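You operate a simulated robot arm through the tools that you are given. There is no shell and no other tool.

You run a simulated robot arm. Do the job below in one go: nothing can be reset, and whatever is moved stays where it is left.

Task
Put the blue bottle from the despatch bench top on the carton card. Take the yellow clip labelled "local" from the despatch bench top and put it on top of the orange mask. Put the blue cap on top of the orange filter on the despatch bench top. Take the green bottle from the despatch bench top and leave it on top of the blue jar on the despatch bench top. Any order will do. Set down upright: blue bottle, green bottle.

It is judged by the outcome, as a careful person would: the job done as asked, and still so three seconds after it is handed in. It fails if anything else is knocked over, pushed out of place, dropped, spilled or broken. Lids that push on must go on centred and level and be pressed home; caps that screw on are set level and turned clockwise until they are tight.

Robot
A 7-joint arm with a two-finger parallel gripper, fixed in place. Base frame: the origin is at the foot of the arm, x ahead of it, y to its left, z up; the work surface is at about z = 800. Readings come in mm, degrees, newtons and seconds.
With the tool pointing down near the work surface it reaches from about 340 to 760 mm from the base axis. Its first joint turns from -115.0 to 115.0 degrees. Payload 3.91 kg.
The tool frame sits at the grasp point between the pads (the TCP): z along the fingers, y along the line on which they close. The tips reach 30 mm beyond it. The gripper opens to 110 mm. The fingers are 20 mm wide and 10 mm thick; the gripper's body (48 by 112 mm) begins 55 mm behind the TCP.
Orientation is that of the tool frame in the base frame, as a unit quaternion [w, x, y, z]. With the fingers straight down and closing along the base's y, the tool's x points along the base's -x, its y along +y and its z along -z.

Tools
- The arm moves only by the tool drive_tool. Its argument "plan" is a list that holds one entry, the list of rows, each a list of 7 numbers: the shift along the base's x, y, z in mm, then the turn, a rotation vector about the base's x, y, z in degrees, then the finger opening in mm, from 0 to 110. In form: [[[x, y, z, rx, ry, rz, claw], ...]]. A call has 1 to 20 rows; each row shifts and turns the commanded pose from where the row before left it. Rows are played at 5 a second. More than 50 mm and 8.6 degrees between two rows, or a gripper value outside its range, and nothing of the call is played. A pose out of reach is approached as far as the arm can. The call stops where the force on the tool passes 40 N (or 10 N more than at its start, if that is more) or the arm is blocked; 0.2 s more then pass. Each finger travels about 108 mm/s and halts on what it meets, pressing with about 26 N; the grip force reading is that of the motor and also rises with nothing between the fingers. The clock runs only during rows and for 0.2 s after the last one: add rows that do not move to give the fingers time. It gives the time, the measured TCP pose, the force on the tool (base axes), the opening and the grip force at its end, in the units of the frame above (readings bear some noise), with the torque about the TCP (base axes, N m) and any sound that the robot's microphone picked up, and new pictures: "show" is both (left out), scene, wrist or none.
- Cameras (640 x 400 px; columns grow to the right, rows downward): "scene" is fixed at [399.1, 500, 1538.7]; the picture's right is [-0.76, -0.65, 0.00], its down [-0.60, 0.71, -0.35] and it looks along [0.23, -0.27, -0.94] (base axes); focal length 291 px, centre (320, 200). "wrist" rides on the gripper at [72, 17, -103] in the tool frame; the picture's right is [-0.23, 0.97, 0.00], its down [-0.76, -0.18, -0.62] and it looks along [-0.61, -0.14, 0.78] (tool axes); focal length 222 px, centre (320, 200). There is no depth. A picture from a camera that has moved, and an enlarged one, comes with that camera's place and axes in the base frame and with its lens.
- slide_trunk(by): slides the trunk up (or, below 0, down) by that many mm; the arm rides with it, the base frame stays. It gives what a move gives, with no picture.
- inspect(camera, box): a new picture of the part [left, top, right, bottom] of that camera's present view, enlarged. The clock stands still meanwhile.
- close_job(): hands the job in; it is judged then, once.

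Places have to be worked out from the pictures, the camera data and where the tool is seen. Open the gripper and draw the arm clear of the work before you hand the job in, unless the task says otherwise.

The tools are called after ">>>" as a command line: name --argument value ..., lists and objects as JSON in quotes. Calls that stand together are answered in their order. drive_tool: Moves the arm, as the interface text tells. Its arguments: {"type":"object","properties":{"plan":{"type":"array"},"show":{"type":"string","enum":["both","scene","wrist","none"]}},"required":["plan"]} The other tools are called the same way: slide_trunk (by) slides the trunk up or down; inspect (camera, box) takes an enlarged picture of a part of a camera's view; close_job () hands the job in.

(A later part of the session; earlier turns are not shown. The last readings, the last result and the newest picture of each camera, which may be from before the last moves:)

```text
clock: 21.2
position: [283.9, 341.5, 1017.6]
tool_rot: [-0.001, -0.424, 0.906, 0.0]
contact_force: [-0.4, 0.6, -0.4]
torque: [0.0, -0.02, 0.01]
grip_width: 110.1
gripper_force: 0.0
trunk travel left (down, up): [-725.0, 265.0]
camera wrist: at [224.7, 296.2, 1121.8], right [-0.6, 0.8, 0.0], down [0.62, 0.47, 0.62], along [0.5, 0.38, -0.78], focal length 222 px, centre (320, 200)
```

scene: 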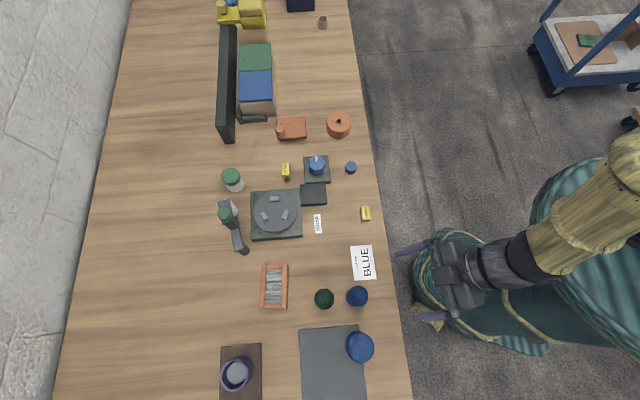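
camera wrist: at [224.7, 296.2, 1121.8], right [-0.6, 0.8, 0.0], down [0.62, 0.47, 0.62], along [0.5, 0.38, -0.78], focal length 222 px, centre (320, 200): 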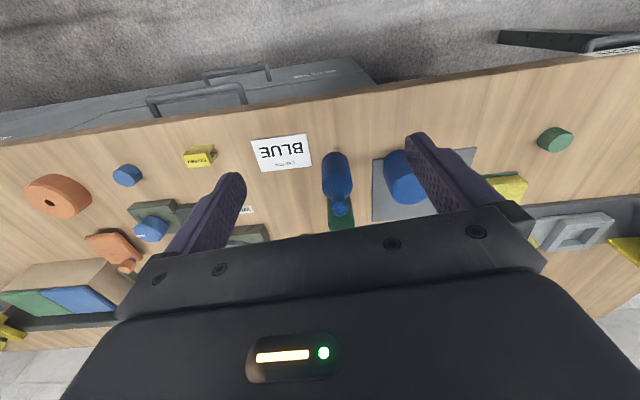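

Wrist is straight, heading about 50 degrees; the mouth and base sightings agree on the bottle axis at about (356, 430). I move over it at safe height and check.

>>> drive_tool --plan '[[[24, 29.5, 0, 0, 0, 0, 110], [24, 29.5, 0, 0, 0, 0, 110], [24, 29.5, 0, 0, 0, 0, 110], [0, 0, 0, 0, 0, 0, 110]]]'

>>> inspect --camera "wrist" --box '[200, 60, 460, 230]'

```text
clock: 22.2
position: [356.4, 433.8, 1017.6]
tool_rot: [0.0, -0.424, 0.906, -0.001]
contact_force: [0.8, 1.1, 0.8]
torque: [0.0, 0.02, -0.01]
grip_width: 110.0
gripper_force: 0.0
trunk travel left (down, up): [-725.0, 265.0]
camera wrist: at [297.4, 387.7, 1121.5], right [-0.6, 0.8, 0.0], down [0.62, 0.47, 0.62], along [0.5, 0.38, -0.78], focal length 222 px, centre (320, 200)
```

scene: 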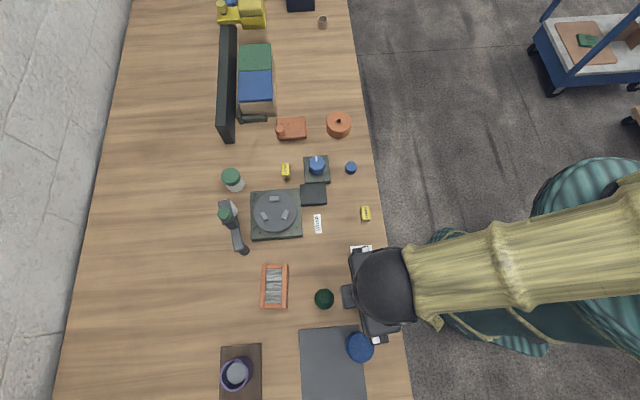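
wrist: 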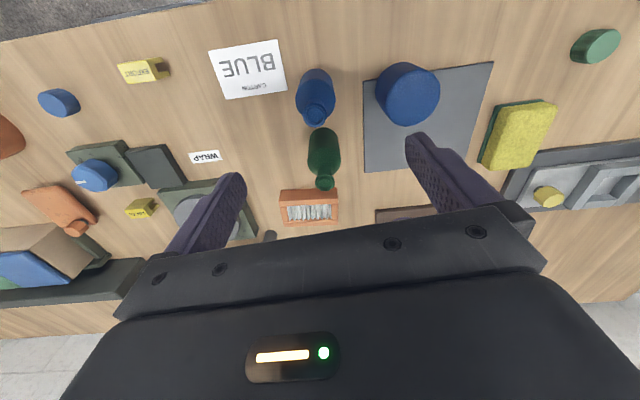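

```text
2.35 times, centred on (330, 145) of wrist
camera zoom: at [297.4, 387.7, 1121.5], right [-0.6, 0.8, 0.0], down [0.62, 0.47, 0.62], along [0.5, 0.38, -0.78], focal length 523 px, centre (296, 329)
```

zoom: 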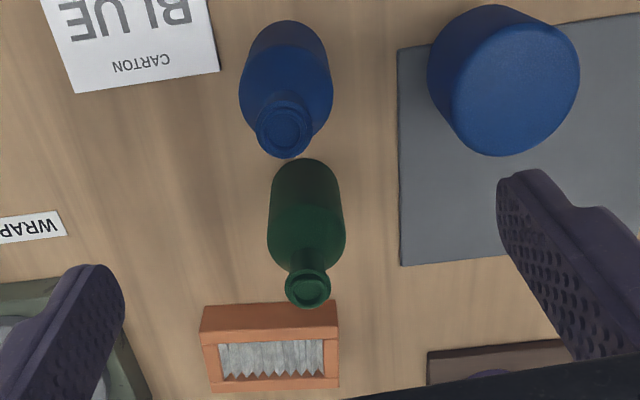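

Refined: blue bottle axis about (356, 427), card centre about (388, 345), green bottle about (407, 482). I narrow the opening to 80 so the finger stays clear of the jar, correct by a few mm and go down until the palm just clears the bottle's mouth.

>>> drive_tool --plan '[[[-0.5, -6.5, 0, 0, 0, 0, 80], [0, 0, -30, 0, 0, 0, 80], [0, 0, -40, 0, 0, 0, 80], [0, 0, -40, 0, 0, 0, 80], [0, 0, -25, 0, 0, 0, 80], [0, 0, -18, 0, 0, 0, 80], [0, 0, 0, 0, 0, 0, 80]]]'

>>> inspect --camera "wrist" --box '[200, 60, 460, 230]'

```text
clock: 23.8
position: [358.7, 423.7, 863.4]
tool_rot: [-0.001, -0.424, 0.906, 0.0]
contact_force: [0.6, 0.1, -0.3]
torque: [-0.01, -0.01, -0.04]
grip_width: 80.0
gripper_force: 0.0
trunk travel left (down, up): [-725.0, 265.0]
camera wrist: at [299.0, 379.4, 968.0], right [-0.6, 0.8, 0.0], down [0.62, 0.47, 0.62], along [0.5, 0.38, -0.78], focal length 222 px, centre (320, 200)
```

scene: 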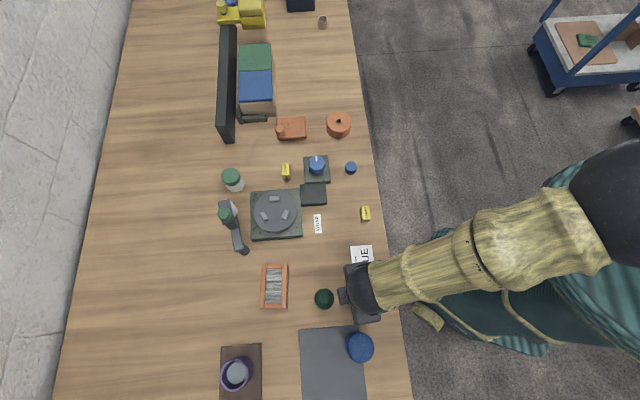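
wrist: 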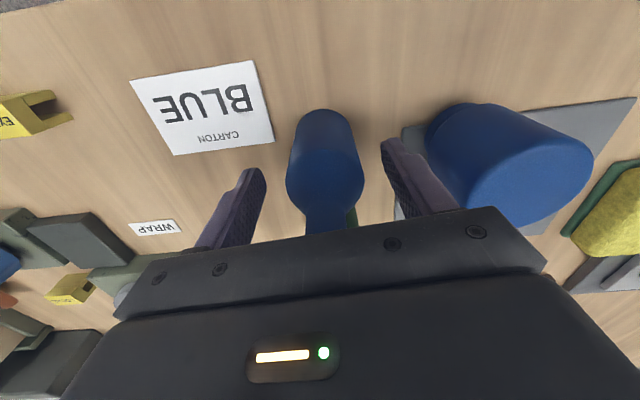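

```text
2.35 times, centred on (330, 145) of wrist
camera zoom: at [299.0, 379.4, 968.0], right [-0.6, 0.8, 0.0], down [0.62, 0.47, 0.62], along [0.5, 0.38, -0.78], focal length 523 px, centre (296, 329)
```

zoom: 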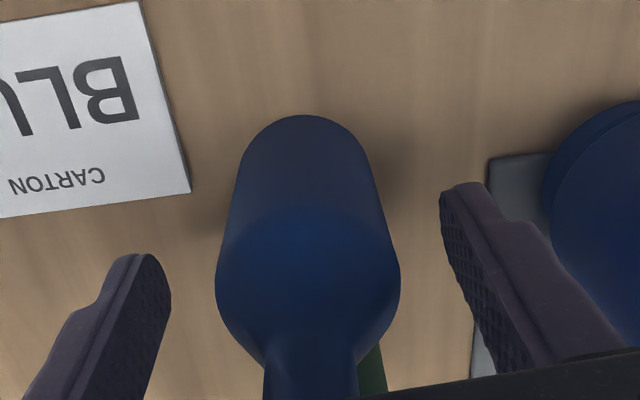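

The bottle stands centred between the fingers. I close on it.

>>> drive_tool --plan '[[[0, 0, 0, 0, 0, 0, 40], [0, 0, 0, 0, 0, 0, 40], [0, 0, 0, 0, 0, 0, 40]]]' --show "wrist"

```text
clock: 24.6
position: [358.6, 425.4, 864.8]
tool_rot: [-0.001, -0.425, 0.905, -0.001]
contact_force: [-0.4, -0.1, -0.3]
torque: [0.02, 0.0, 0.01]
grip_width: 42.9
gripper_force: 26.0
trunk travel left (down, up): [-725.0, 265.0]
camera wrist: at [299.1, 379.4, 968.2], right [-0.6, 0.8, 0.0], down [0.62, 0.47, 0.62], along [0.5, 0.38, -0.78], focal length 222 px, centre (320, 200)
```

wrist: 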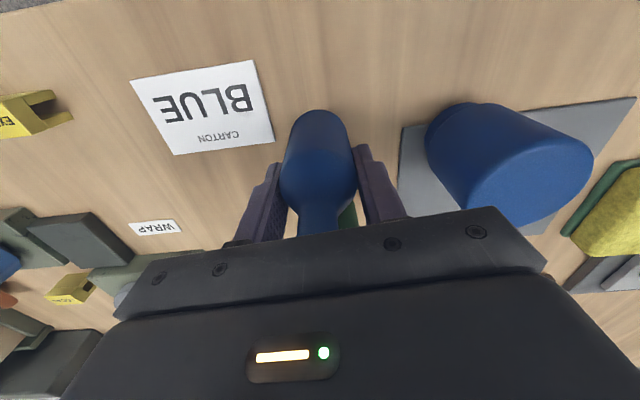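

Grip at 42.9 mm with 26 N: the bottle is held. I lift it 30 mm and look.

>>> drive_tool --plan '[[[0, 0, 10, 0, 0, 0, 35], [0, 0, 20, 0, 0, 0, 35], [0, 0, 10, 0, 0, 0, 35], [0, 0, 0, 0, 0, 0, 35]]]'

```text
clock: 25.6
position: [357.1, 424.5, 904.4]
tool_rot: [0.0, -0.424, 0.906, 0.0]
contact_force: [-0.9, 0.5, -3.3]
torque: [-0.03, -0.01, -0.03]
grip_width: 42.7
gripper_force: 25.5
trunk travel left (down, up): [-725.0, 265.0]
camera wrist: at [296.3, 378.9, 1008.4], right [-0.6, 0.8, 0.0], down [0.62, 0.47, 0.62], along [0.5, 0.38, -0.78], focal length 222 px, centre (320, 200)
```

scene: 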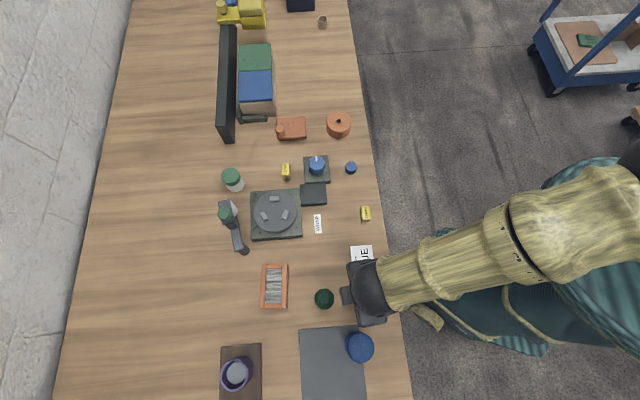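
wrist: 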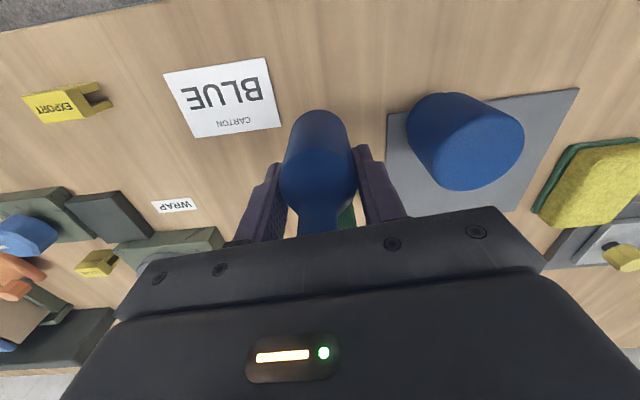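

The bottle hangs upright. Card centre checks at about (387.5, 345); I carry the bottle over it and lower to just above the card.

>>> drive_tool --plan '[[[11, -26.5, 0, 0, 0, 0, 35], [11, -26.5, 0, 0, 0, 0, 35], [11, -26, 0, 0, 0, 0, 35], [0, 0, 0, 0, 0, 0, 35], [0, 0, -20, 0, 0, 0, 35], [0, 0, -12, 0, 0, 0, 35], [0, 0, 0, 0, 0, 0, 35]]]'

>>> inspect --camera "wrist" --box '[200, 60, 460, 230]'

```text
clock: 27.2
position: [386.5, 346.1, 872.0]
tool_rot: [-0.001, -0.423, 0.906, 0.0]
contact_force: [0.3, 0.8, -1.2]
torque: [0.0, 0.02, 0.0]
grip_width: 42.9
gripper_force: 25.8
trunk travel left (down, up): [-725.0, 265.0]
camera wrist: at [327.4, 300.6, 975.5], right [-0.6, 0.8, 0.0], down [0.62, 0.47, 0.62], along [0.5, 0.38, -0.78], focal length 222 px, centre (320, 200)
```

scene: 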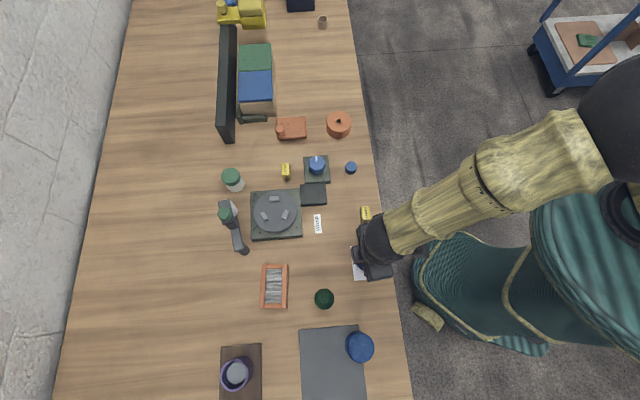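
wrist: 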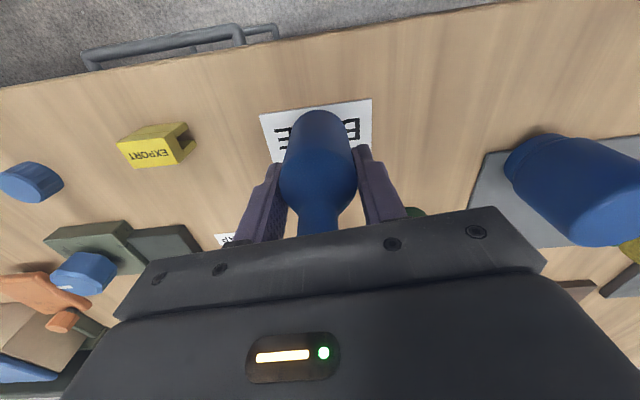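

```text
2.35 times, centred on (330, 145) of wrist
camera zoom: at [327.4, 300.6, 975.5], right [-0.6, 0.8, 0.0], down [0.62, 0.47, 0.62], along [0.5, 0.38, -0.78], focal length 523 px, centre (296, 329)
```

zoom: 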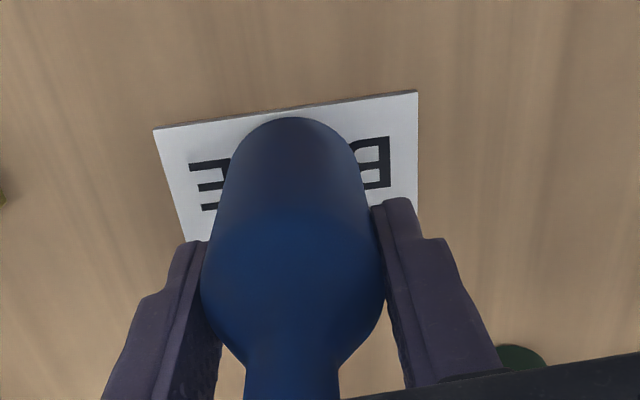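

The bottle is over the card but sits about 6 mm towards its near edge; I shift it by (4.5, 4) to centre and lower gently.

>>> drive_tool --plan '[[[4.5, 4, 0, 0, 0, 0, 35], [0, 0, 0, 0, 0, 0, 35], [0, 0, -4, 0, 0, 0, 35], [0, 0, -1.5, 0, 0, 0, 35], [0, 0, 0, 0, 0, 0, 35]]]' --show "wrist"

```text
clock: 28.4
position: [391.8, 348.9, 868.5]
tool_rot: [0.001, -0.425, 0.905, 0.0]
contact_force: [0.6, -0.2, 8.8]
torque: [-0.04, -0.05, -0.01]
grip_width: 42.9
gripper_force: 25.7
trunk travel left (down, up): [-725.0, 265.0]
camera wrist: at [332.4, 304.0, 971.4], right [-0.6, 0.8, 0.0], down [0.62, 0.47, 0.62], along [0.5, 0.38, -0.78], focal length 222 px, centre (320, 200)
```

wrist: 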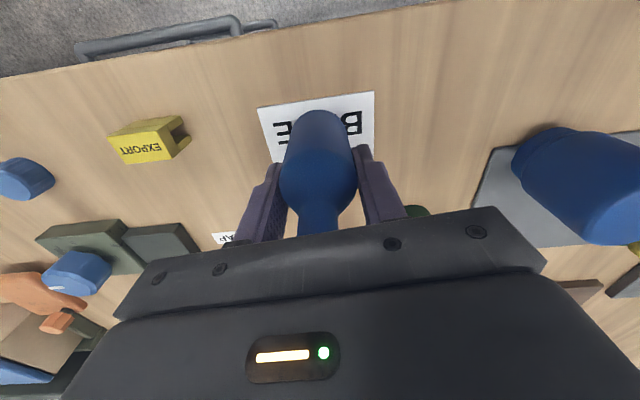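

The tool reads 8.8 N upward, so the bottle rests on the card. I open the fingers and rise straight up.

>>> drive_tool --plan '[[[0, 0, 0, 0, 0, 0, 75], [0, 0, 0, 0, 0, 0, 75], [0, 0, 0, 0, 0, 0, 75], [0, 0, 20, 0, 0, 0, 75], [0, 0, 40, 0, 0, 0, 75], [0, 0, 45, 0, 0, 0, 75], [0, 0, 45, 0, 0, 0, 75], [0, 0, 0, 0, 0, 0, 75]]]'

>>> inspect --camera "wrist" --box '[200, 30, 460, 200]'

```text
clock: 30.2
position: [395.6, 355.0, 1016.7]
tool_rot: [-0.001, -0.424, 0.906, 0.001]
contact_force: [0.5, -1.2, -0.7]
torque: [-0.02, -0.05, 0.01]
grip_width: 75.0
gripper_force: 0.0
trunk travel left (down, up): [-725.0, 265.0]
camera wrist: at [335.1, 309.1, 1120.3], right [-0.6, 0.8, 0.0], down [0.62, 0.47, 0.62], along [0.5, 0.38, -0.78], focal length 222 px, centre (320, 200)
```

scene: 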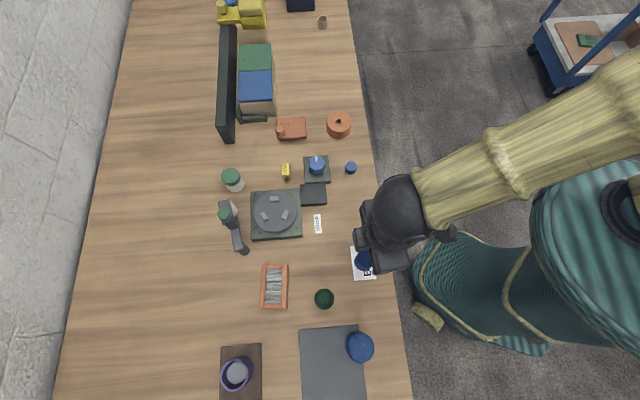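
wrist: 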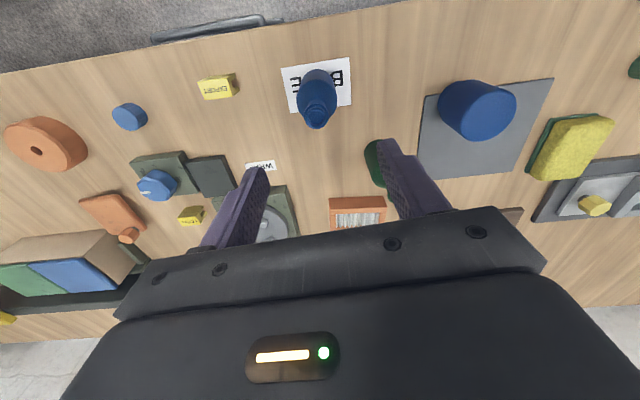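

```text
2.35 times, centred on (330, 115) of wrist
camera zoom: at [335.1, 309.1, 1120.3], right [-0.6, 0.8, 0.0], down [0.62, 0.47, 0.62], along [0.5, 0.38, -0.78], focal length 523 px, centre (296, 400)
```

zoom: 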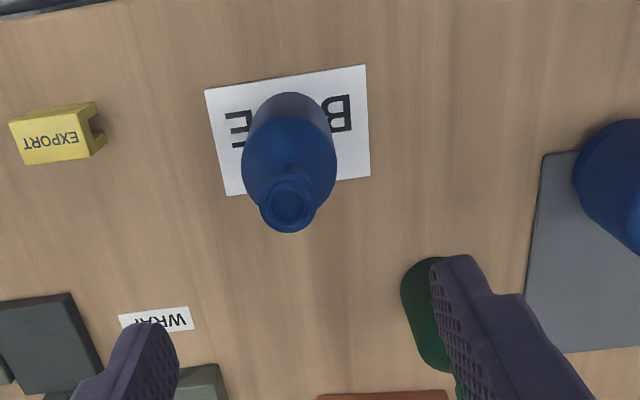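

The blue bottle stands upright, centred on the card. Next, over to the green bottle near (407, 482).

>>> drive_tool --plan '[[[4, 42, 0, 0, 0, 0, 80], [4, 42, 0, 0, 0, 0, 80], [4, 43, 0, 0, 0, 0, 80], [0, 0, 0, 0, 0, 0, 80], [0, 0, 0, 0, 0, 0, 80]]]'

>>> inspect --camera "wrist" --box '[200, 60, 460, 230]'

```text
clock: 31.4
position: [405.1, 477.6, 1015.9]
tool_rot: [-0.001, -0.424, 0.906, 0.001]
contact_force: [0.0, -0.2, 0.2]
torque: [0.01, 0.0, 0.01]
grip_width: 80.0
gripper_force: 0.1
trunk travel left (down, up): [-725.0, 265.0]
camera wrist: at [345.6, 432.2, 1119.2], right [-0.6, 0.8, 0.0], down [0.62, 0.47, 0.62], along [0.5, 0.38, -0.78], focal length 222 px, centre (320, 200)
```

scene: 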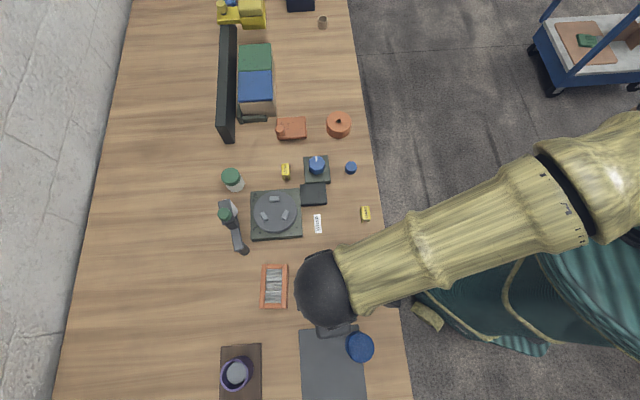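
wrist: 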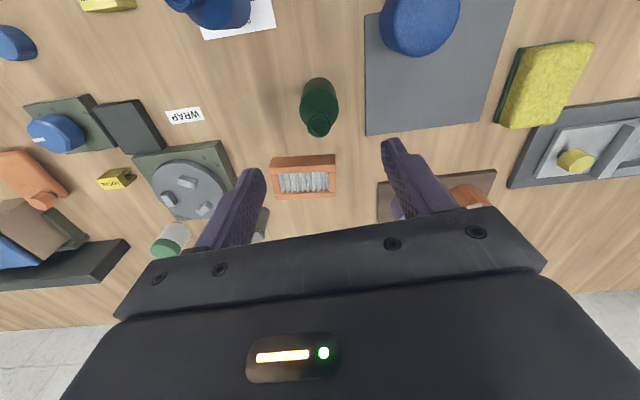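

```text
2.35 times, centred on (330, 145) of wrist
camera zoom: at [345.6, 432.2, 1119.2], right [-0.6, 0.8, 0.0], down [0.62, 0.47, 0.62], along [0.5, 0.38, -0.78], focal length 523 px, centre (296, 329)
```

zoom: 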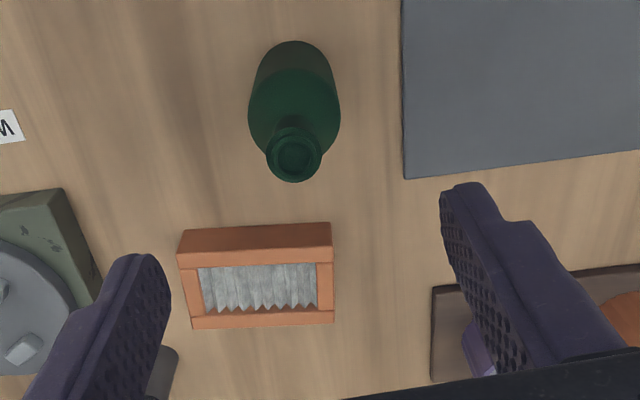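

The green bottle's axis is at about (407, 479.5), 2 mm from the tool. I go down around it.

>>> drive_tool --plan '[[[1, 1, -30, 0, 0, 0, 80], [0, 0, -40, 0, 0, 0, 80], [0, 0, -40, 0, 0, 0, 80], [0, 0, -25, 0, 0, 0, 80], [0, 0, -17, 0, 0, 0, 80], [0, 0, 0, 0, 0, 0, 80]]]' --show "wrist"

>>> inspect --camera "wrist" --box '[200, 60, 460, 230]'

```text
clock: 32.8
position: [403.7, 479.1, 865.2]
tool_rot: [0.0, -0.424, 0.906, 0.0]
contact_force: [-0.8, 0.3, 0.5]
torque: [0.01, 0.01, 0.01]
grip_width: 79.9
gripper_force: 0.1
trunk travel left (down, up): [-725.0, 265.0]
camera wrist: at [344.4, 434.0, 968.9], right [-0.6, 0.8, 0.0], down [0.62, 0.47, 0.62], along [0.5, 0.38, -0.78], focal length 222 px, centre (320, 200)
```

wrist: 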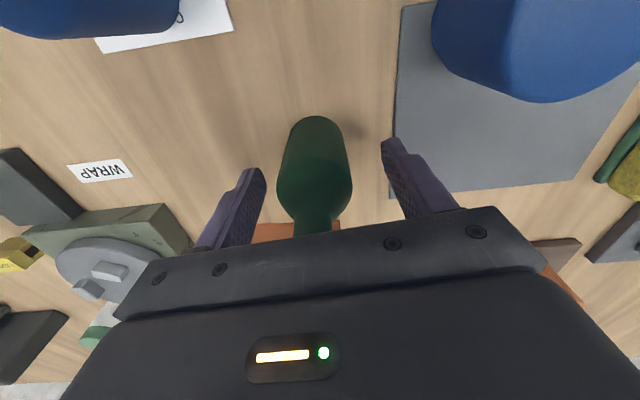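

```text
2.35 times, centred on (330, 145) of wrist
camera zoom: at [344.4, 434.0, 968.9], right [-0.6, 0.8, 0.0], down [0.62, 0.47, 0.62], along [0.5, 0.38, -0.78], focal length 523 px, centre (296, 329)
```

zoom: 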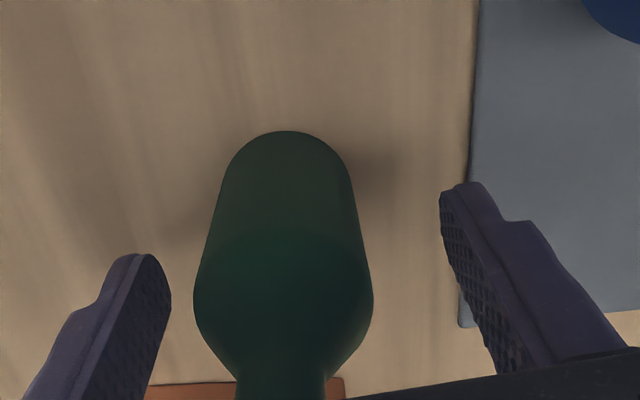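

The bottle sits a few mm to the far-left of centre; I nudge by (4, -1) and close.

>>> drive_tool --plan '[[[4, -1, 0, 0, 0, 0, 80], [0, 0, 0, 0, 0, 0, 80], [0, 0, 0, 0, 0, 0, 35], [0, 0, 0, 0, 0, 0, 35], [0, 0, 0, 0, 0, 0, 35], [0, 0, 10, 0, 0, 0, 35], [0, 0, 20, 0, 0, 0, 35], [0, 0, 20, 0, 0, 0, 35], [0, 0, 0, 0, 0, 0, 35]]]'

```text
clock: 34.8
position: [411.0, 476.2, 915.2]
tool_rot: [-0.001, -0.424, 0.906, 0.001]
contact_force: [0.2, -0.1, -2.8]
torque: [0.02, -0.01, 0.01]
grip_width: 43.1
gripper_force: 25.7
trunk travel left (down, up): [-725.0, 265.0]
camera wrist: at [351.6, 431.4, 1018.1], right [-0.6, 0.8, 0.0], down [0.62, 0.47, 0.62], along [0.5, 0.38, -0.78], focal length 222 px, centre (320, 200)
```

scene: 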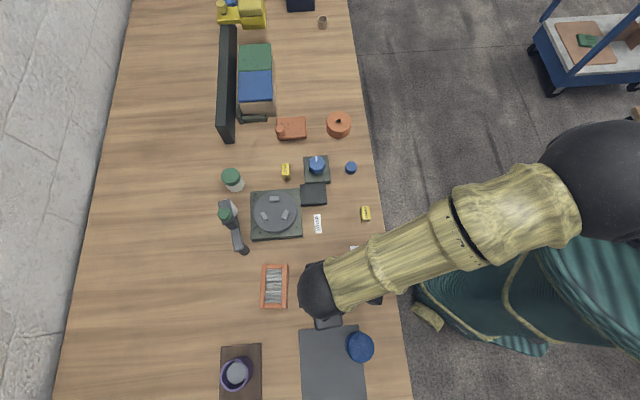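
wrist: 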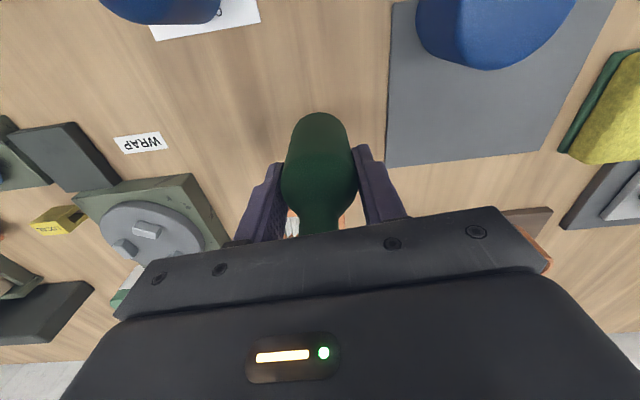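

Held (43 mm, 26 N) and lifted. I raise it well above the jar and carry it over the jar's estimated place (294.5, 501.5).

>>> drive_tool --plan '[[[0, 0, 35, 0, 0, 0, 35], [0, 0, 35, 0, 0, 0, 35], [0, 0, 30, 0, 0, 0, 35], [-29, 6, 0, 0, 0, 0, 35], [-29, 6, 0, 0, 0, 0, 35], [-29, 6, 0, 0, 0, 0, 35], [-29, 6, 0, 0, 0, 0, 35], [0, 0, 0, 0, 0, 0, 35], [0, 0, 0, 0, 0, 0, 35]]]'

>>> inspect --camera "wrist" --box '[200, 60, 460, 230]'

>>> inspect --camera "scene" --box '[300, 300, 400, 380]'

```text
clock: 36.8
position: [294.5, 499.5, 1016.3]
tool_rot: [-0.001, -0.424, 0.906, -0.001]
contact_force: [1.0, 0.5, -1.6]
torque: [0.01, -0.02, -0.01]
grip_width: 42.8
gripper_force: 26.2
trunk travel left (down, up): [-725.0, 265.0]
camera wrist: at [235.3, 454.5, 1120.2], right [-0.6, 0.8, 0.0], down [0.62, 0.47, 0.62], along [0.5, 0.38, -0.78], focal length 222 px, centre (320, 200)
```

scene: 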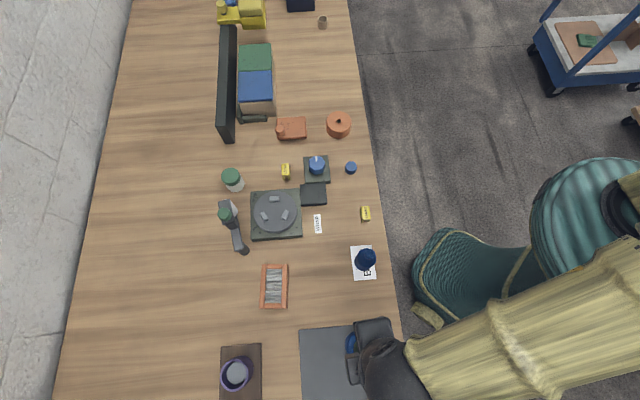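
wrist: 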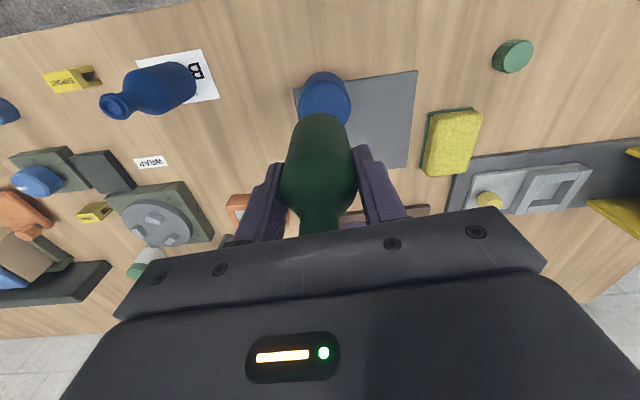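

```text
2.35 times, centred on (330, 145) of wrist
camera zoom: at [235.3, 454.5, 1120.2], right [-0.6, 0.8, 0.0], down [0.62, 0.47, 0.62], along [0.5, 0.38, -0.78], focal length 523 px, centre (296, 329)
```

zoom: 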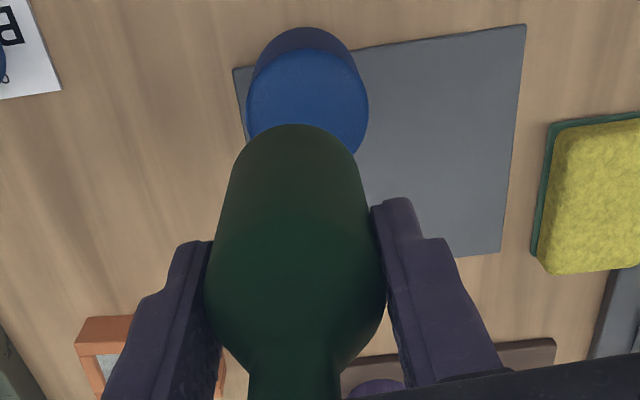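

```text
5.00 times, centred on (350, 340) of scene
camera zoom: at [399.1, 500.0, 1538.7], right [-0.76, -0.65, 0.0], down [-0.6, 0.71, -0.35], along [0.23, -0.27, -0.94], focal length 1457 px, centre (170, -500)
```

zoom: 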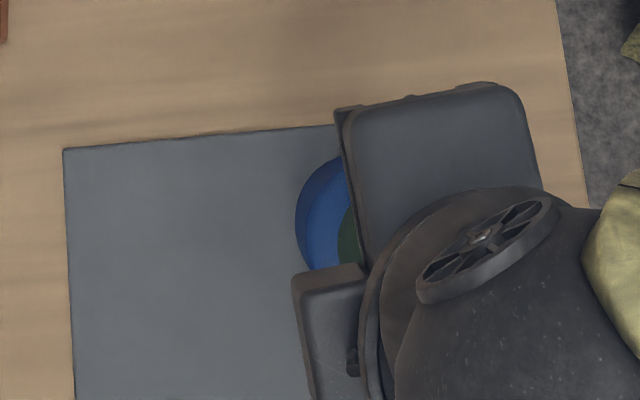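

Combining both cameras, the jar's flat top is nearer z = 873 with its centre at about (289, 502). I shift over it, lower part-way and check again.

>>> drive_tool --plan '[[[-6, 2.5, 0, 0, 0, 0, 35], [0, 0, -20, 0, 0, 0, 35], [0, 0, -20, 0, 0, 0, 35], [0, 0, -15, 0, 0, 0, 35], [0, 0, 0, 0, 0, 0, 35], [0, 0, 0, 0, 0, 0, 35]]]'

>>> inspect --camera "wrist" --box '[240, 60, 400, 160]'

>>> inspect --camera "scene" --box '[320, 300, 400, 380]'

```text
clock: 38.2
position: [287.4, 504.9, 960.4]
tool_rot: [-0.001, -0.424, 0.906, 0.0]
contact_force: [0.5, -0.1, -1.9]
torque: [-0.02, 0.02, 0.02]
grip_width: 42.7
gripper_force: 26.3
trunk travel left (down, up): [-725.0, 265.0]
camera wrist: at [229.1, 459.2, 1064.2], right [-0.6, 0.8, 0.0], down [0.62, 0.47, 0.62], along [0.5, 0.38, -0.78], focal length 222 px, centre (320, 200)
```

scene: 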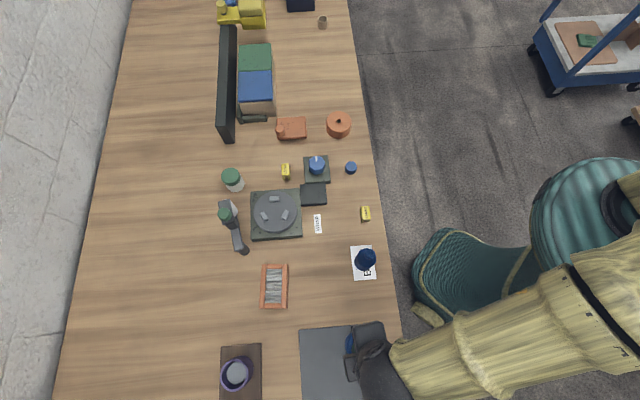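
wrist: 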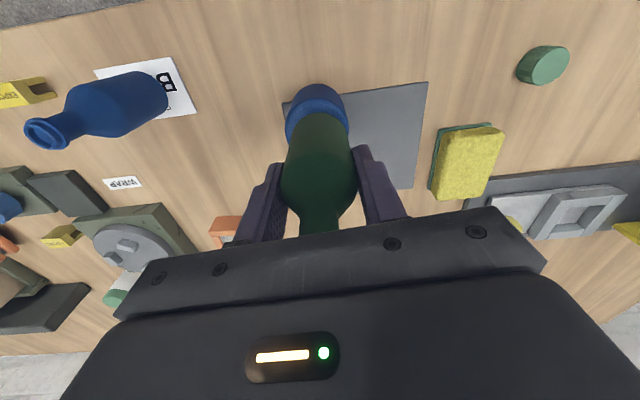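

```text
4.00 times, centred on (320, 110) of wrist
camera zoom: at [229.1, 459.2, 1064.2], right [-0.6, 0.8, 0.0], down [0.62, 0.47, 0.62], along [0.5, 0.38, -0.78], focal length 888 px, centre (320, 560)
```

zoom: 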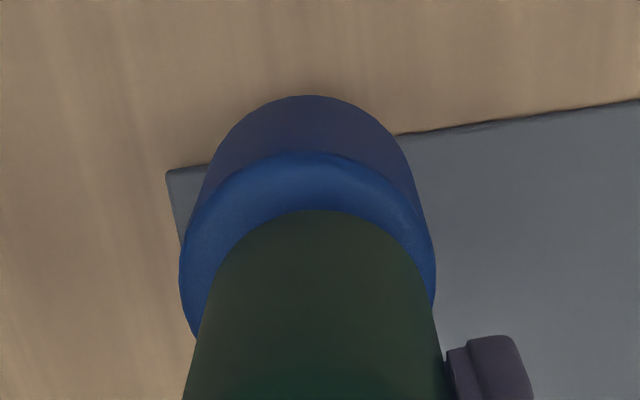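

```text
5.00 times, centred on (360, 340) of scene
camera zoom: at [399.1, 500.0, 1538.7], right [-0.76, -0.65, 0.0], down [-0.6, 0.71, -0.35], along [0.23, -0.27, -0.94], focal length 1457 px, centre (120, -500)
```

zoom: 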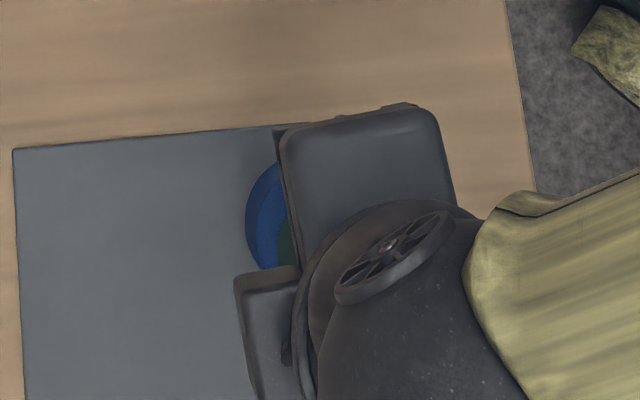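

The bottle's base is about 2.5 mm off the jar's centre; I correct by (2.5, -0.5) and lower slowly to find the contact.

>>> drive_tool --plan '[[[2.5, -0.5, 0, 0, 0, 0, 35], [0, 0, -10, 0, 0, 0, 35], [0, 0, -4, 0, 0, 0, 35], [0, 0, -2, 0, 0, 0, 35], [0, 0, 0, 0, 0, 0, 35]]]'

>>> inspect --camera "wrist" --box '[240, 60, 400, 160]'

```text
clock: 39.4
position: [291.4, 504.1, 945.2]
tool_rot: [0.0, -0.425, 0.905, 0.001]
contact_force: [0.5, -1.3, 10.4]
torque: [-0.21, 0.04, -0.03]
grip_width: 42.9
gripper_force: 25.7
trunk travel left (down, up): [-725.0, 265.0]
camera wrist: at [231.1, 457.6, 1048.5], right [-0.6, 0.8, 0.0], down [0.62, 0.47, 0.62], along [0.5, 0.38, -0.78], focal length 222 px, centre (320, 200)
```

scene: 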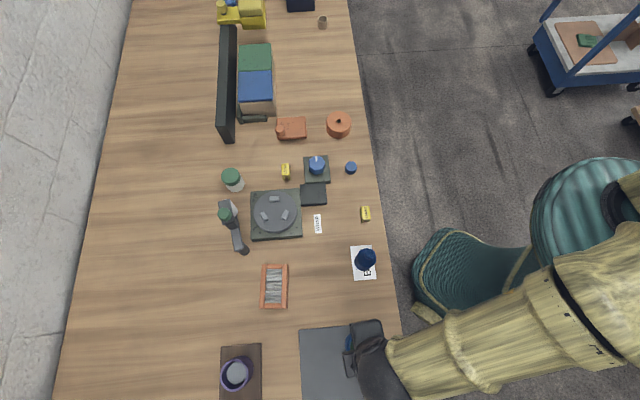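
wrist: 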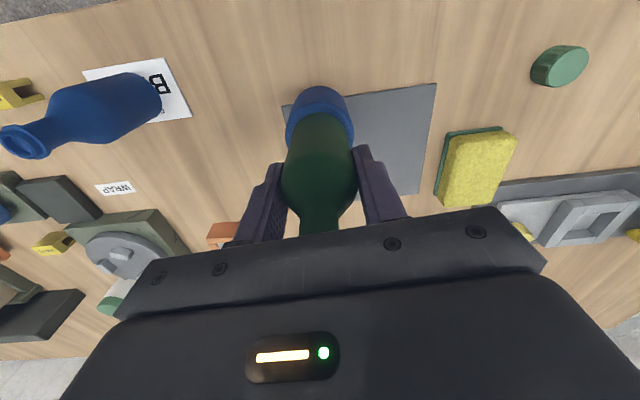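

```text
4.00 times, centred on (320, 110) of wrist
camera zoom: at [231.1, 457.6, 1048.5], right [-0.6, 0.8, 0.0], down [0.62, 0.47, 0.62], along [0.5, 0.38, -0.78], focal length 888 px, centre (320, 560)
```

zoom: 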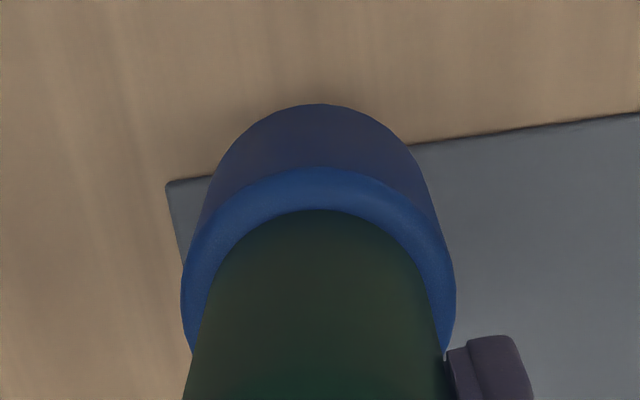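

Contact at 10 N: the bottle stands on the jar's top, centred within about 2 mm. I release and rise.

>>> drive_tool --plan '[[[0, 0, 0, 0, 0, 0, 60], [0, 0, 0, 0, 0, 0, 75], [0, 0, 0, 0, 0, 0, 75], [0, 0, 10, 0, 0, 0, 75], [0, 0, 30, 0, 0, 0, 75], [0, 0, 40, 0, 0, 0, 75], [0, 0, 40, 0, 0, 0, 75], [0, 0, 0, 0, 0, 0, 75]]]'

>>> inspect --camera "wrist" --box '[240, 60, 400, 160]'

```text
clock: 41.2
position: [289.3, 504.3, 1065.6]
tool_rot: [-0.001, -0.424, 0.905, 0.0]
contact_force: [0.5, 0.1, -0.3]
torque: [0.01, -0.02, -0.01]
grip_width: 74.9
gripper_force: 0.1
trunk travel left (down, up): [-725.0, 265.0]
camera wrist: at [230.0, 458.1, 1170.1], right [-0.6, 0.8, 0.0], down [0.62, 0.47, 0.62], along [0.5, 0.38, -0.78], focal length 222 px, centre (320, 200)
```

scene: 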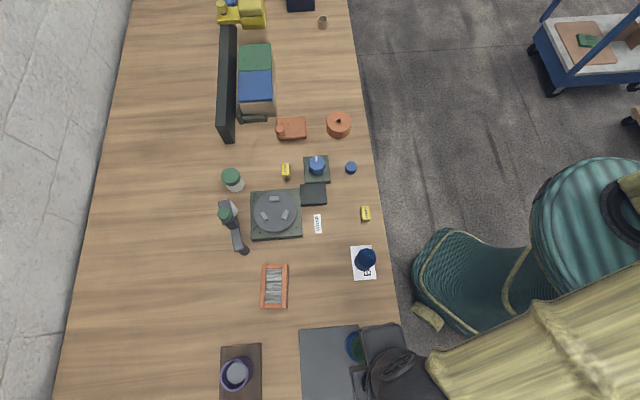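
wrist: 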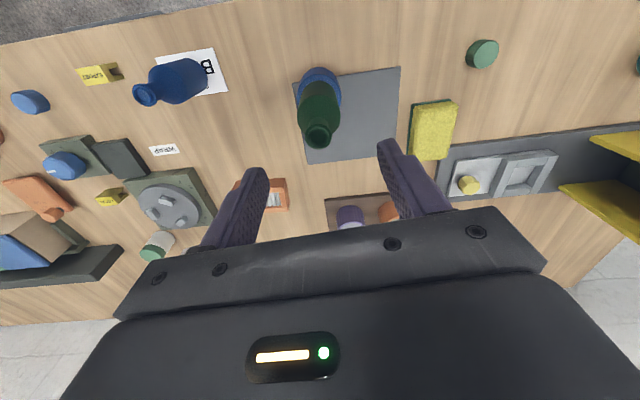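

```text
4.00 times, centred on (320, 110) of wrist
camera zoom: at [230.0, 458.1, 1170.1], right [-0.6, 0.8, 0.0], down [0.62, 0.47, 0.62], along [0.5, 0.38, -0.78], focal length 888 px, centre (320, 560)
```

zoom: 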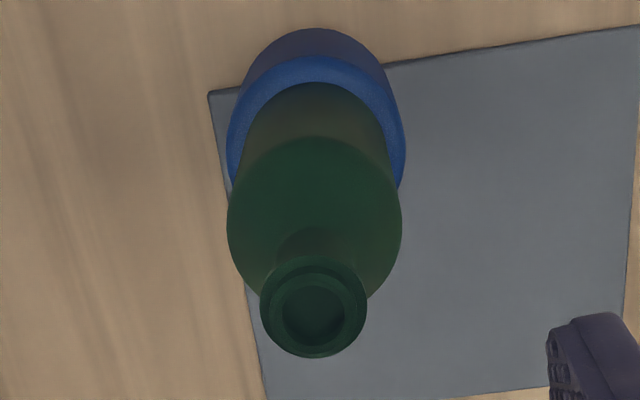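

The green bottle stands centred on the jar. Next the blue cap near (571, 165): I fly over at height, turning the heading to about 16 degrees.

>>> drive_tool --plan '[[[27, -33, 0, 0, 0, -3.4, 70], [27, -33, 0, 0, 0, -3.4, 70], [27, -33, 0, 0, 0, -3.4, 70], [27, -33, 0, 0, 0, -3.4, 70], [27, -33, 0, 0, 0, -3.4, 70], [27, -33, 0, 0, 0, -3.4, 70], [27, -33, 0, 0, 0, -3.4, 70], [27, -33, 0, 0, 0, -3.4, 70], [27, -33, -30, 0, 0, -3.4, 70], [27, -33, -30, 0, 0, -3.4, 70], [0, 0, -30, 0, 0, 0, 70], [0, 0, 0, 0, 0, 0, 70], [0, 0, 0, 0, 0, 0, 70]]]'

>>> inspect --camera "wrist" --box '[200, 60, 460, 230]'

```text
refused: row 9 steps farther than a row can; nothing moved
```

```text
2.35 times, centred on (330, 145) of wrist
camera zoom: at [230.0, 458.1, 1170.1], right [-0.6, 0.8, 0.0], down [0.62, 0.47, 0.62], along [0.5, 0.38, -0.78], focal length 523 px, centre (296, 329)
```

zoom: 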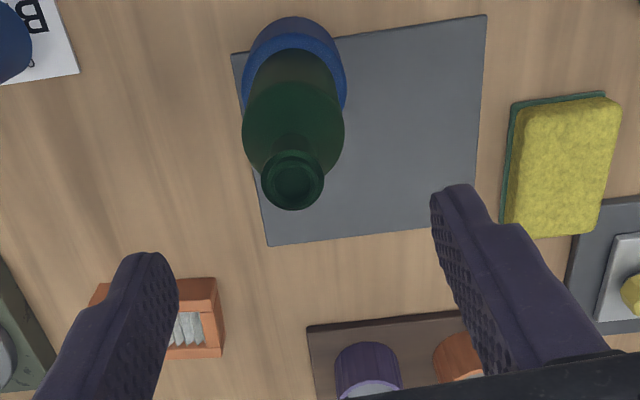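

The two rows with descent were too long, so nothing moved; I split the descent from the traverse.

>>> drive_tool --plan '[[[27, -33, 0, 0, 0, -3.4, 70], [27, -33, 0, 0, 0, -3.4, 70], [27, -33, 0, 0, 0, -3.4, 70], [27, -33, 0, 0, 0, -3.4, 70], [27, -33, 0, 0, 0, -3.4, 70], [27, -33, 0, 0, 0, -3.4, 70], [27, -33, 0, 0, 0, -3.4, 70], [27, -33, 0, 0, 0, -3.4, 70], [27, -33, 0, 0, 0, -3.4, 70], [27, -33, 0, 0, 0, -3.4, 70], [0, 0, -45, 0, 0, 0, 70], [0, 0, -45, 0, 0, 0, 70], [0, 0, 0, 0, 0, 0, 70], [0, 0, 0, 0, 0, 0, 70]]]'

>>> inspect --camera "wrist" --box '[200, 60, 460, 230]'

```text
clock: 44.2
position: [562.3, 173.3, 972.3]
tool_rot: [-0.001, -0.141, 0.99, 0.0]
contact_force: [-0.3, 0.6, -0.5]
torque: [0.0, 0.01, -0.02]
grip_width: 70.0
gripper_force: 0.2
trunk travel left (down, up): [-725.0, 265.0]
camera wrist: at [487.2, 168.8, 1076.0], right [-0.05, 1.0, 0.0], down [0.78, 0.04, 0.62], along [0.62, 0.03, -0.78], focal length 222 px, centre (320, 200)
```

scene: 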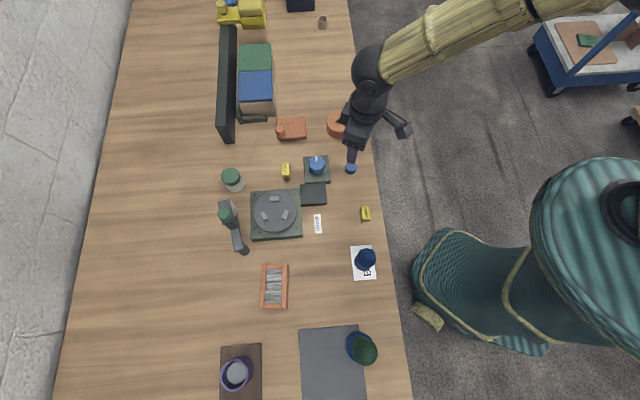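
wrist: 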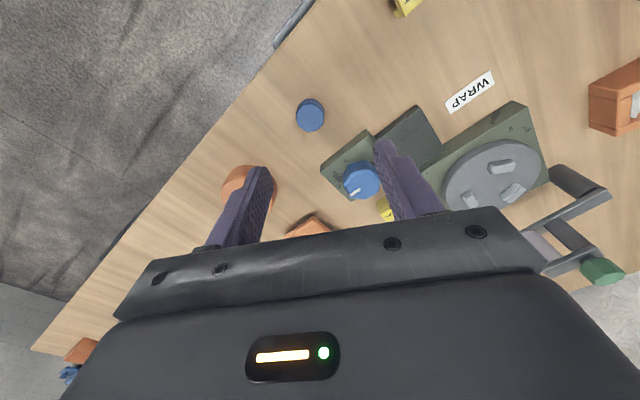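

```text
2.35 times, centred on (330, 145) of wrist
camera zoom: at [487.2, 168.8, 1076.0], right [-0.05, 1.0, 0.0], down [0.78, 0.04, 0.62], along [0.62, 0.03, -0.78], focal length 523 px, centre (296, 329)
```

zoom: 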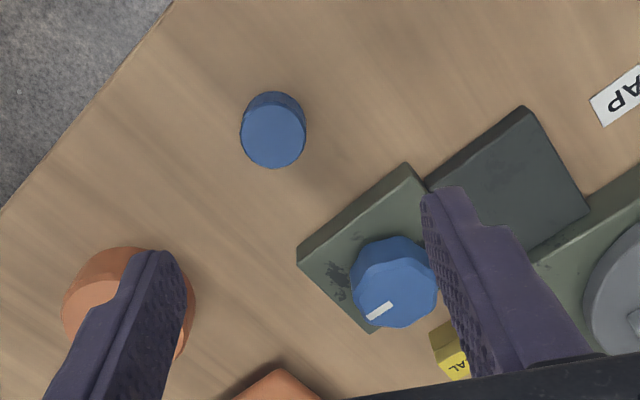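

Cap centre works out at about (574, 162.5), 32 mm across and about 22 tall. I centre over it and come down with the tips about 8 mm above the bench.

>>> drive_tool --plan '[[[11.7, -10.8, 0, 0, 0, 0, 64], [0, 0, -40, 0, 0, 0, 64], [0, 0, -40, 0, 0, 0, 64], [0, 0, -25, 0, 0, 0, 64], [0, 0, 0, 0, 0, 0, 64], [0, 0, 0, 0, 0, 0, 64]]]' --show "wrist"

>>> inspect --camera "wrist" --box '[200, 60, 460, 230]'

```text
clock: 45.6
position: [571.1, 162.8, 868.8]
tool_rot: [-0.001, -0.14, 0.99, 0.0]
contact_force: [-0.5, -0.3, -0.2]
torque: [-0.01, 0.02, 0.02]
grip_width: 63.9
gripper_force: 0.0
trunk travel left (down, up): [-725.0, 265.0]
camera wrist: at [496.8, 158.7, 973.4], right [-0.05, 1.0, 0.0], down [0.78, 0.04, 0.62], along [0.62, 0.03, -0.78], focal length 222 px, centre (320, 200)
```

wrist: 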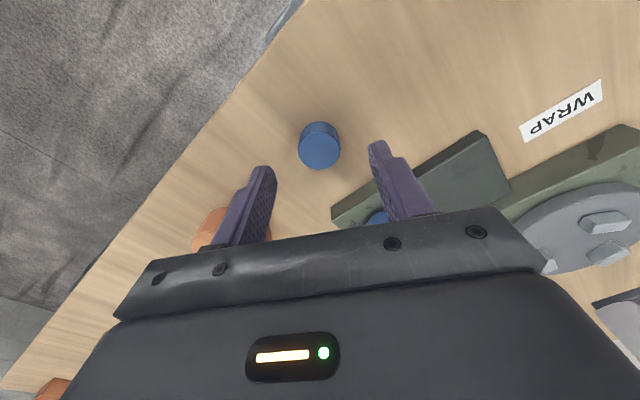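

```text
2.35 times, centred on (330, 145) of wrist
camera zoom: at [496.8, 158.7, 973.4], right [-0.05, 1.0, 0.0], down [0.78, 0.04, 0.62], along [0.62, 0.03, -0.78], focal length 523 px, centre (296, 329)
```

zoom: 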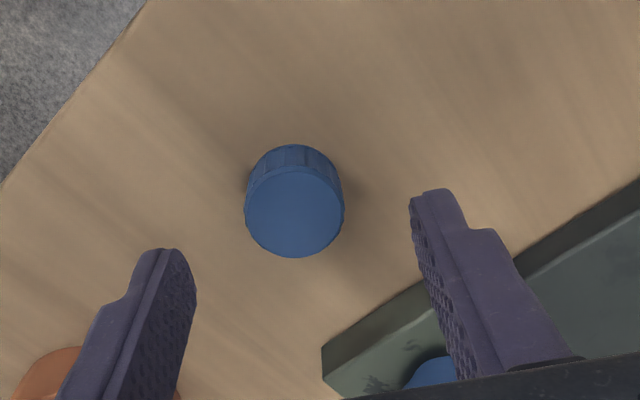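

Aligned. I go down the last 31 mm and close on the cap.

>>> drive_tool --plan '[[[0.5, 0, -20, 0, 0, 0, 64], [0, 0, -11, 0, 0, 0, 64], [0, 0, 0, 0, 0, 0, 64], [0, 0, 0, 0, 0, 0, 22], [0, 0, 0, 0, 0, 0, 22], [0, 0, 0, 0, 0, 0, 22]]]' --show "wrist"

>>> inspect --camera "wrist" --box '[240, 100, 400, 230]'

```text
clock: 47.0
position: [572.2, 162.9, 837.9]
tool_rot: [0.0, -0.141, 0.99, 0.001]
contact_force: [-0.2, 0.4, 0.4]
torque: [0.01, 0.02, -0.01]
grip_width: 29.7
gripper_force: 25.8
trunk travel left (down, up): [-725.0, 265.0]
camera wrist: at [497.8, 157.7, 942.1], right [-0.05, 1.0, 0.0], down [0.78, 0.04, 0.62], along [0.62, 0.03, -0.78], focal length 222 px, centre (320, 200)
```

wrist: 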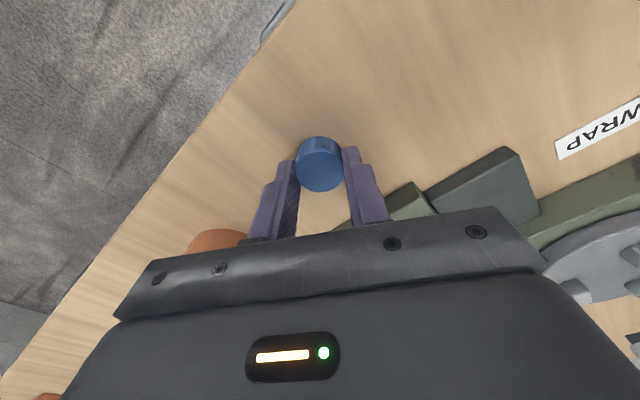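

```text
3.08 times, centred on (320, 165) of wrist
camera zoom: at [497.8, 157.7, 942.1], right [-0.05, 1.0, 0.0], down [0.78, 0.04, 0.62], along [0.62, 0.03, -0.78], focal length 684 px, centre (320, 308)
```

zoom: 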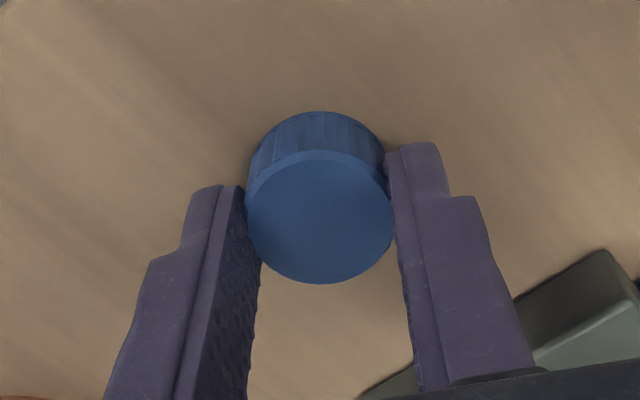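

The cap is held (29.7 mm). I lift it and carry it towards the filter, turning the heading to about 39 degrees so the fingers close along the filter's long side, and stop high to measure.

>>> drive_tool --plan '[[[0, 0, 20, 0, 0, 0, 22], [0, 0, 45, 0, 0, 0, 22], [0, 0, 45, 0, 0, 0, 22], [-8, 38, 0, 0, 0, 2.58, 22], [-8, 38, 0, 0, 0, 2.58, 22], [-8, 38, 0, 0, 0, 2.58, 22], [-8, 38, 0, 0, 0, 2.58, 22], [-8, 38, 0, 0, 0, 2.58, 22], [-8, 38, 0, 0, 0, 2.58, 22], [-8, 38, 0, 0, 0, 2.58, 22], [-8, 38, 0, 0, 0, 2.58, 22], [-8, 38, 0, 0, 0, 2.58, 22], [0, 0, 0, 0, 0, 0, 22], [0, 0, 0, 0, 0, 0, 22]]]'

>>> inspect --camera "wrist" --box '[200, 60, 460, 230]'

```text
clock: 50.0
position: [499.4, 507.0, 949.1]
tool_rot: [-0.001, -0.338, 0.941, -0.001]
contact_force: [0.6, -0.2, -0.5]
torque: [0.0, 0.01, 0.02]
grip_width: 29.6
gripper_force: 26.1
trunk travel left (down, up): [-725.0, 265.0]
camera wrist: at [433.0, 473.2, 1052.0], right [-0.44, 0.9, 0.0], down [0.7, 0.35, 0.62], along [0.56, 0.28, -0.78], focal length 222 px, centre (320, 200)
```

scene: 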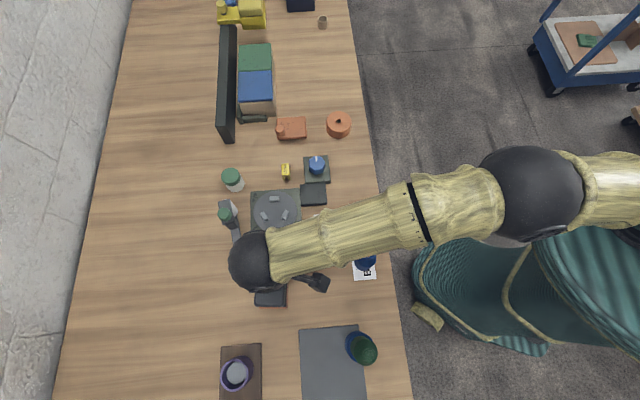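
wrist: 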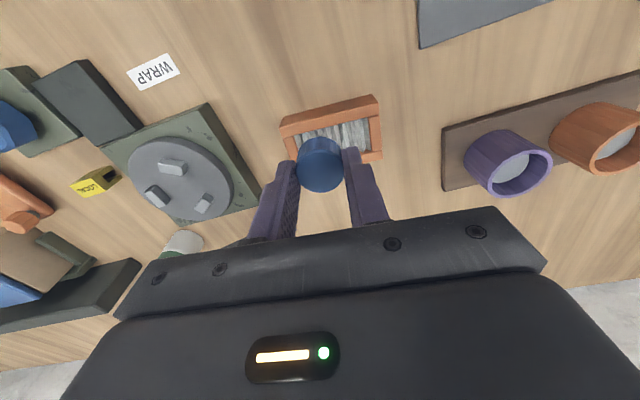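

```text
2.35 times, centred on (330, 145) of wrist
camera zoom: at [433.0, 473.2, 1052.0], right [-0.44, 0.9, 0.0], down [0.7, 0.35, 0.62], along [0.56, 0.28, -0.78], focal length 523 px, centre (296, 329)
```

zoom: 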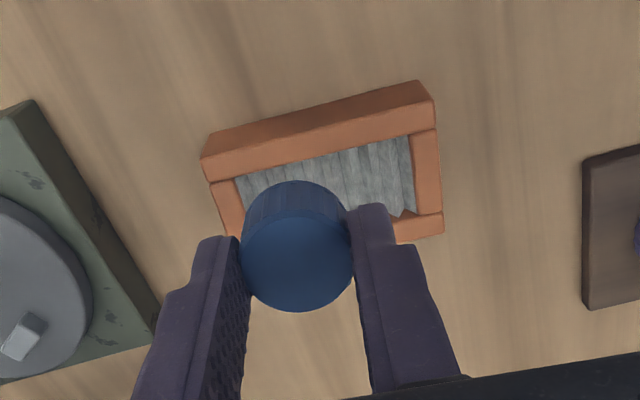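

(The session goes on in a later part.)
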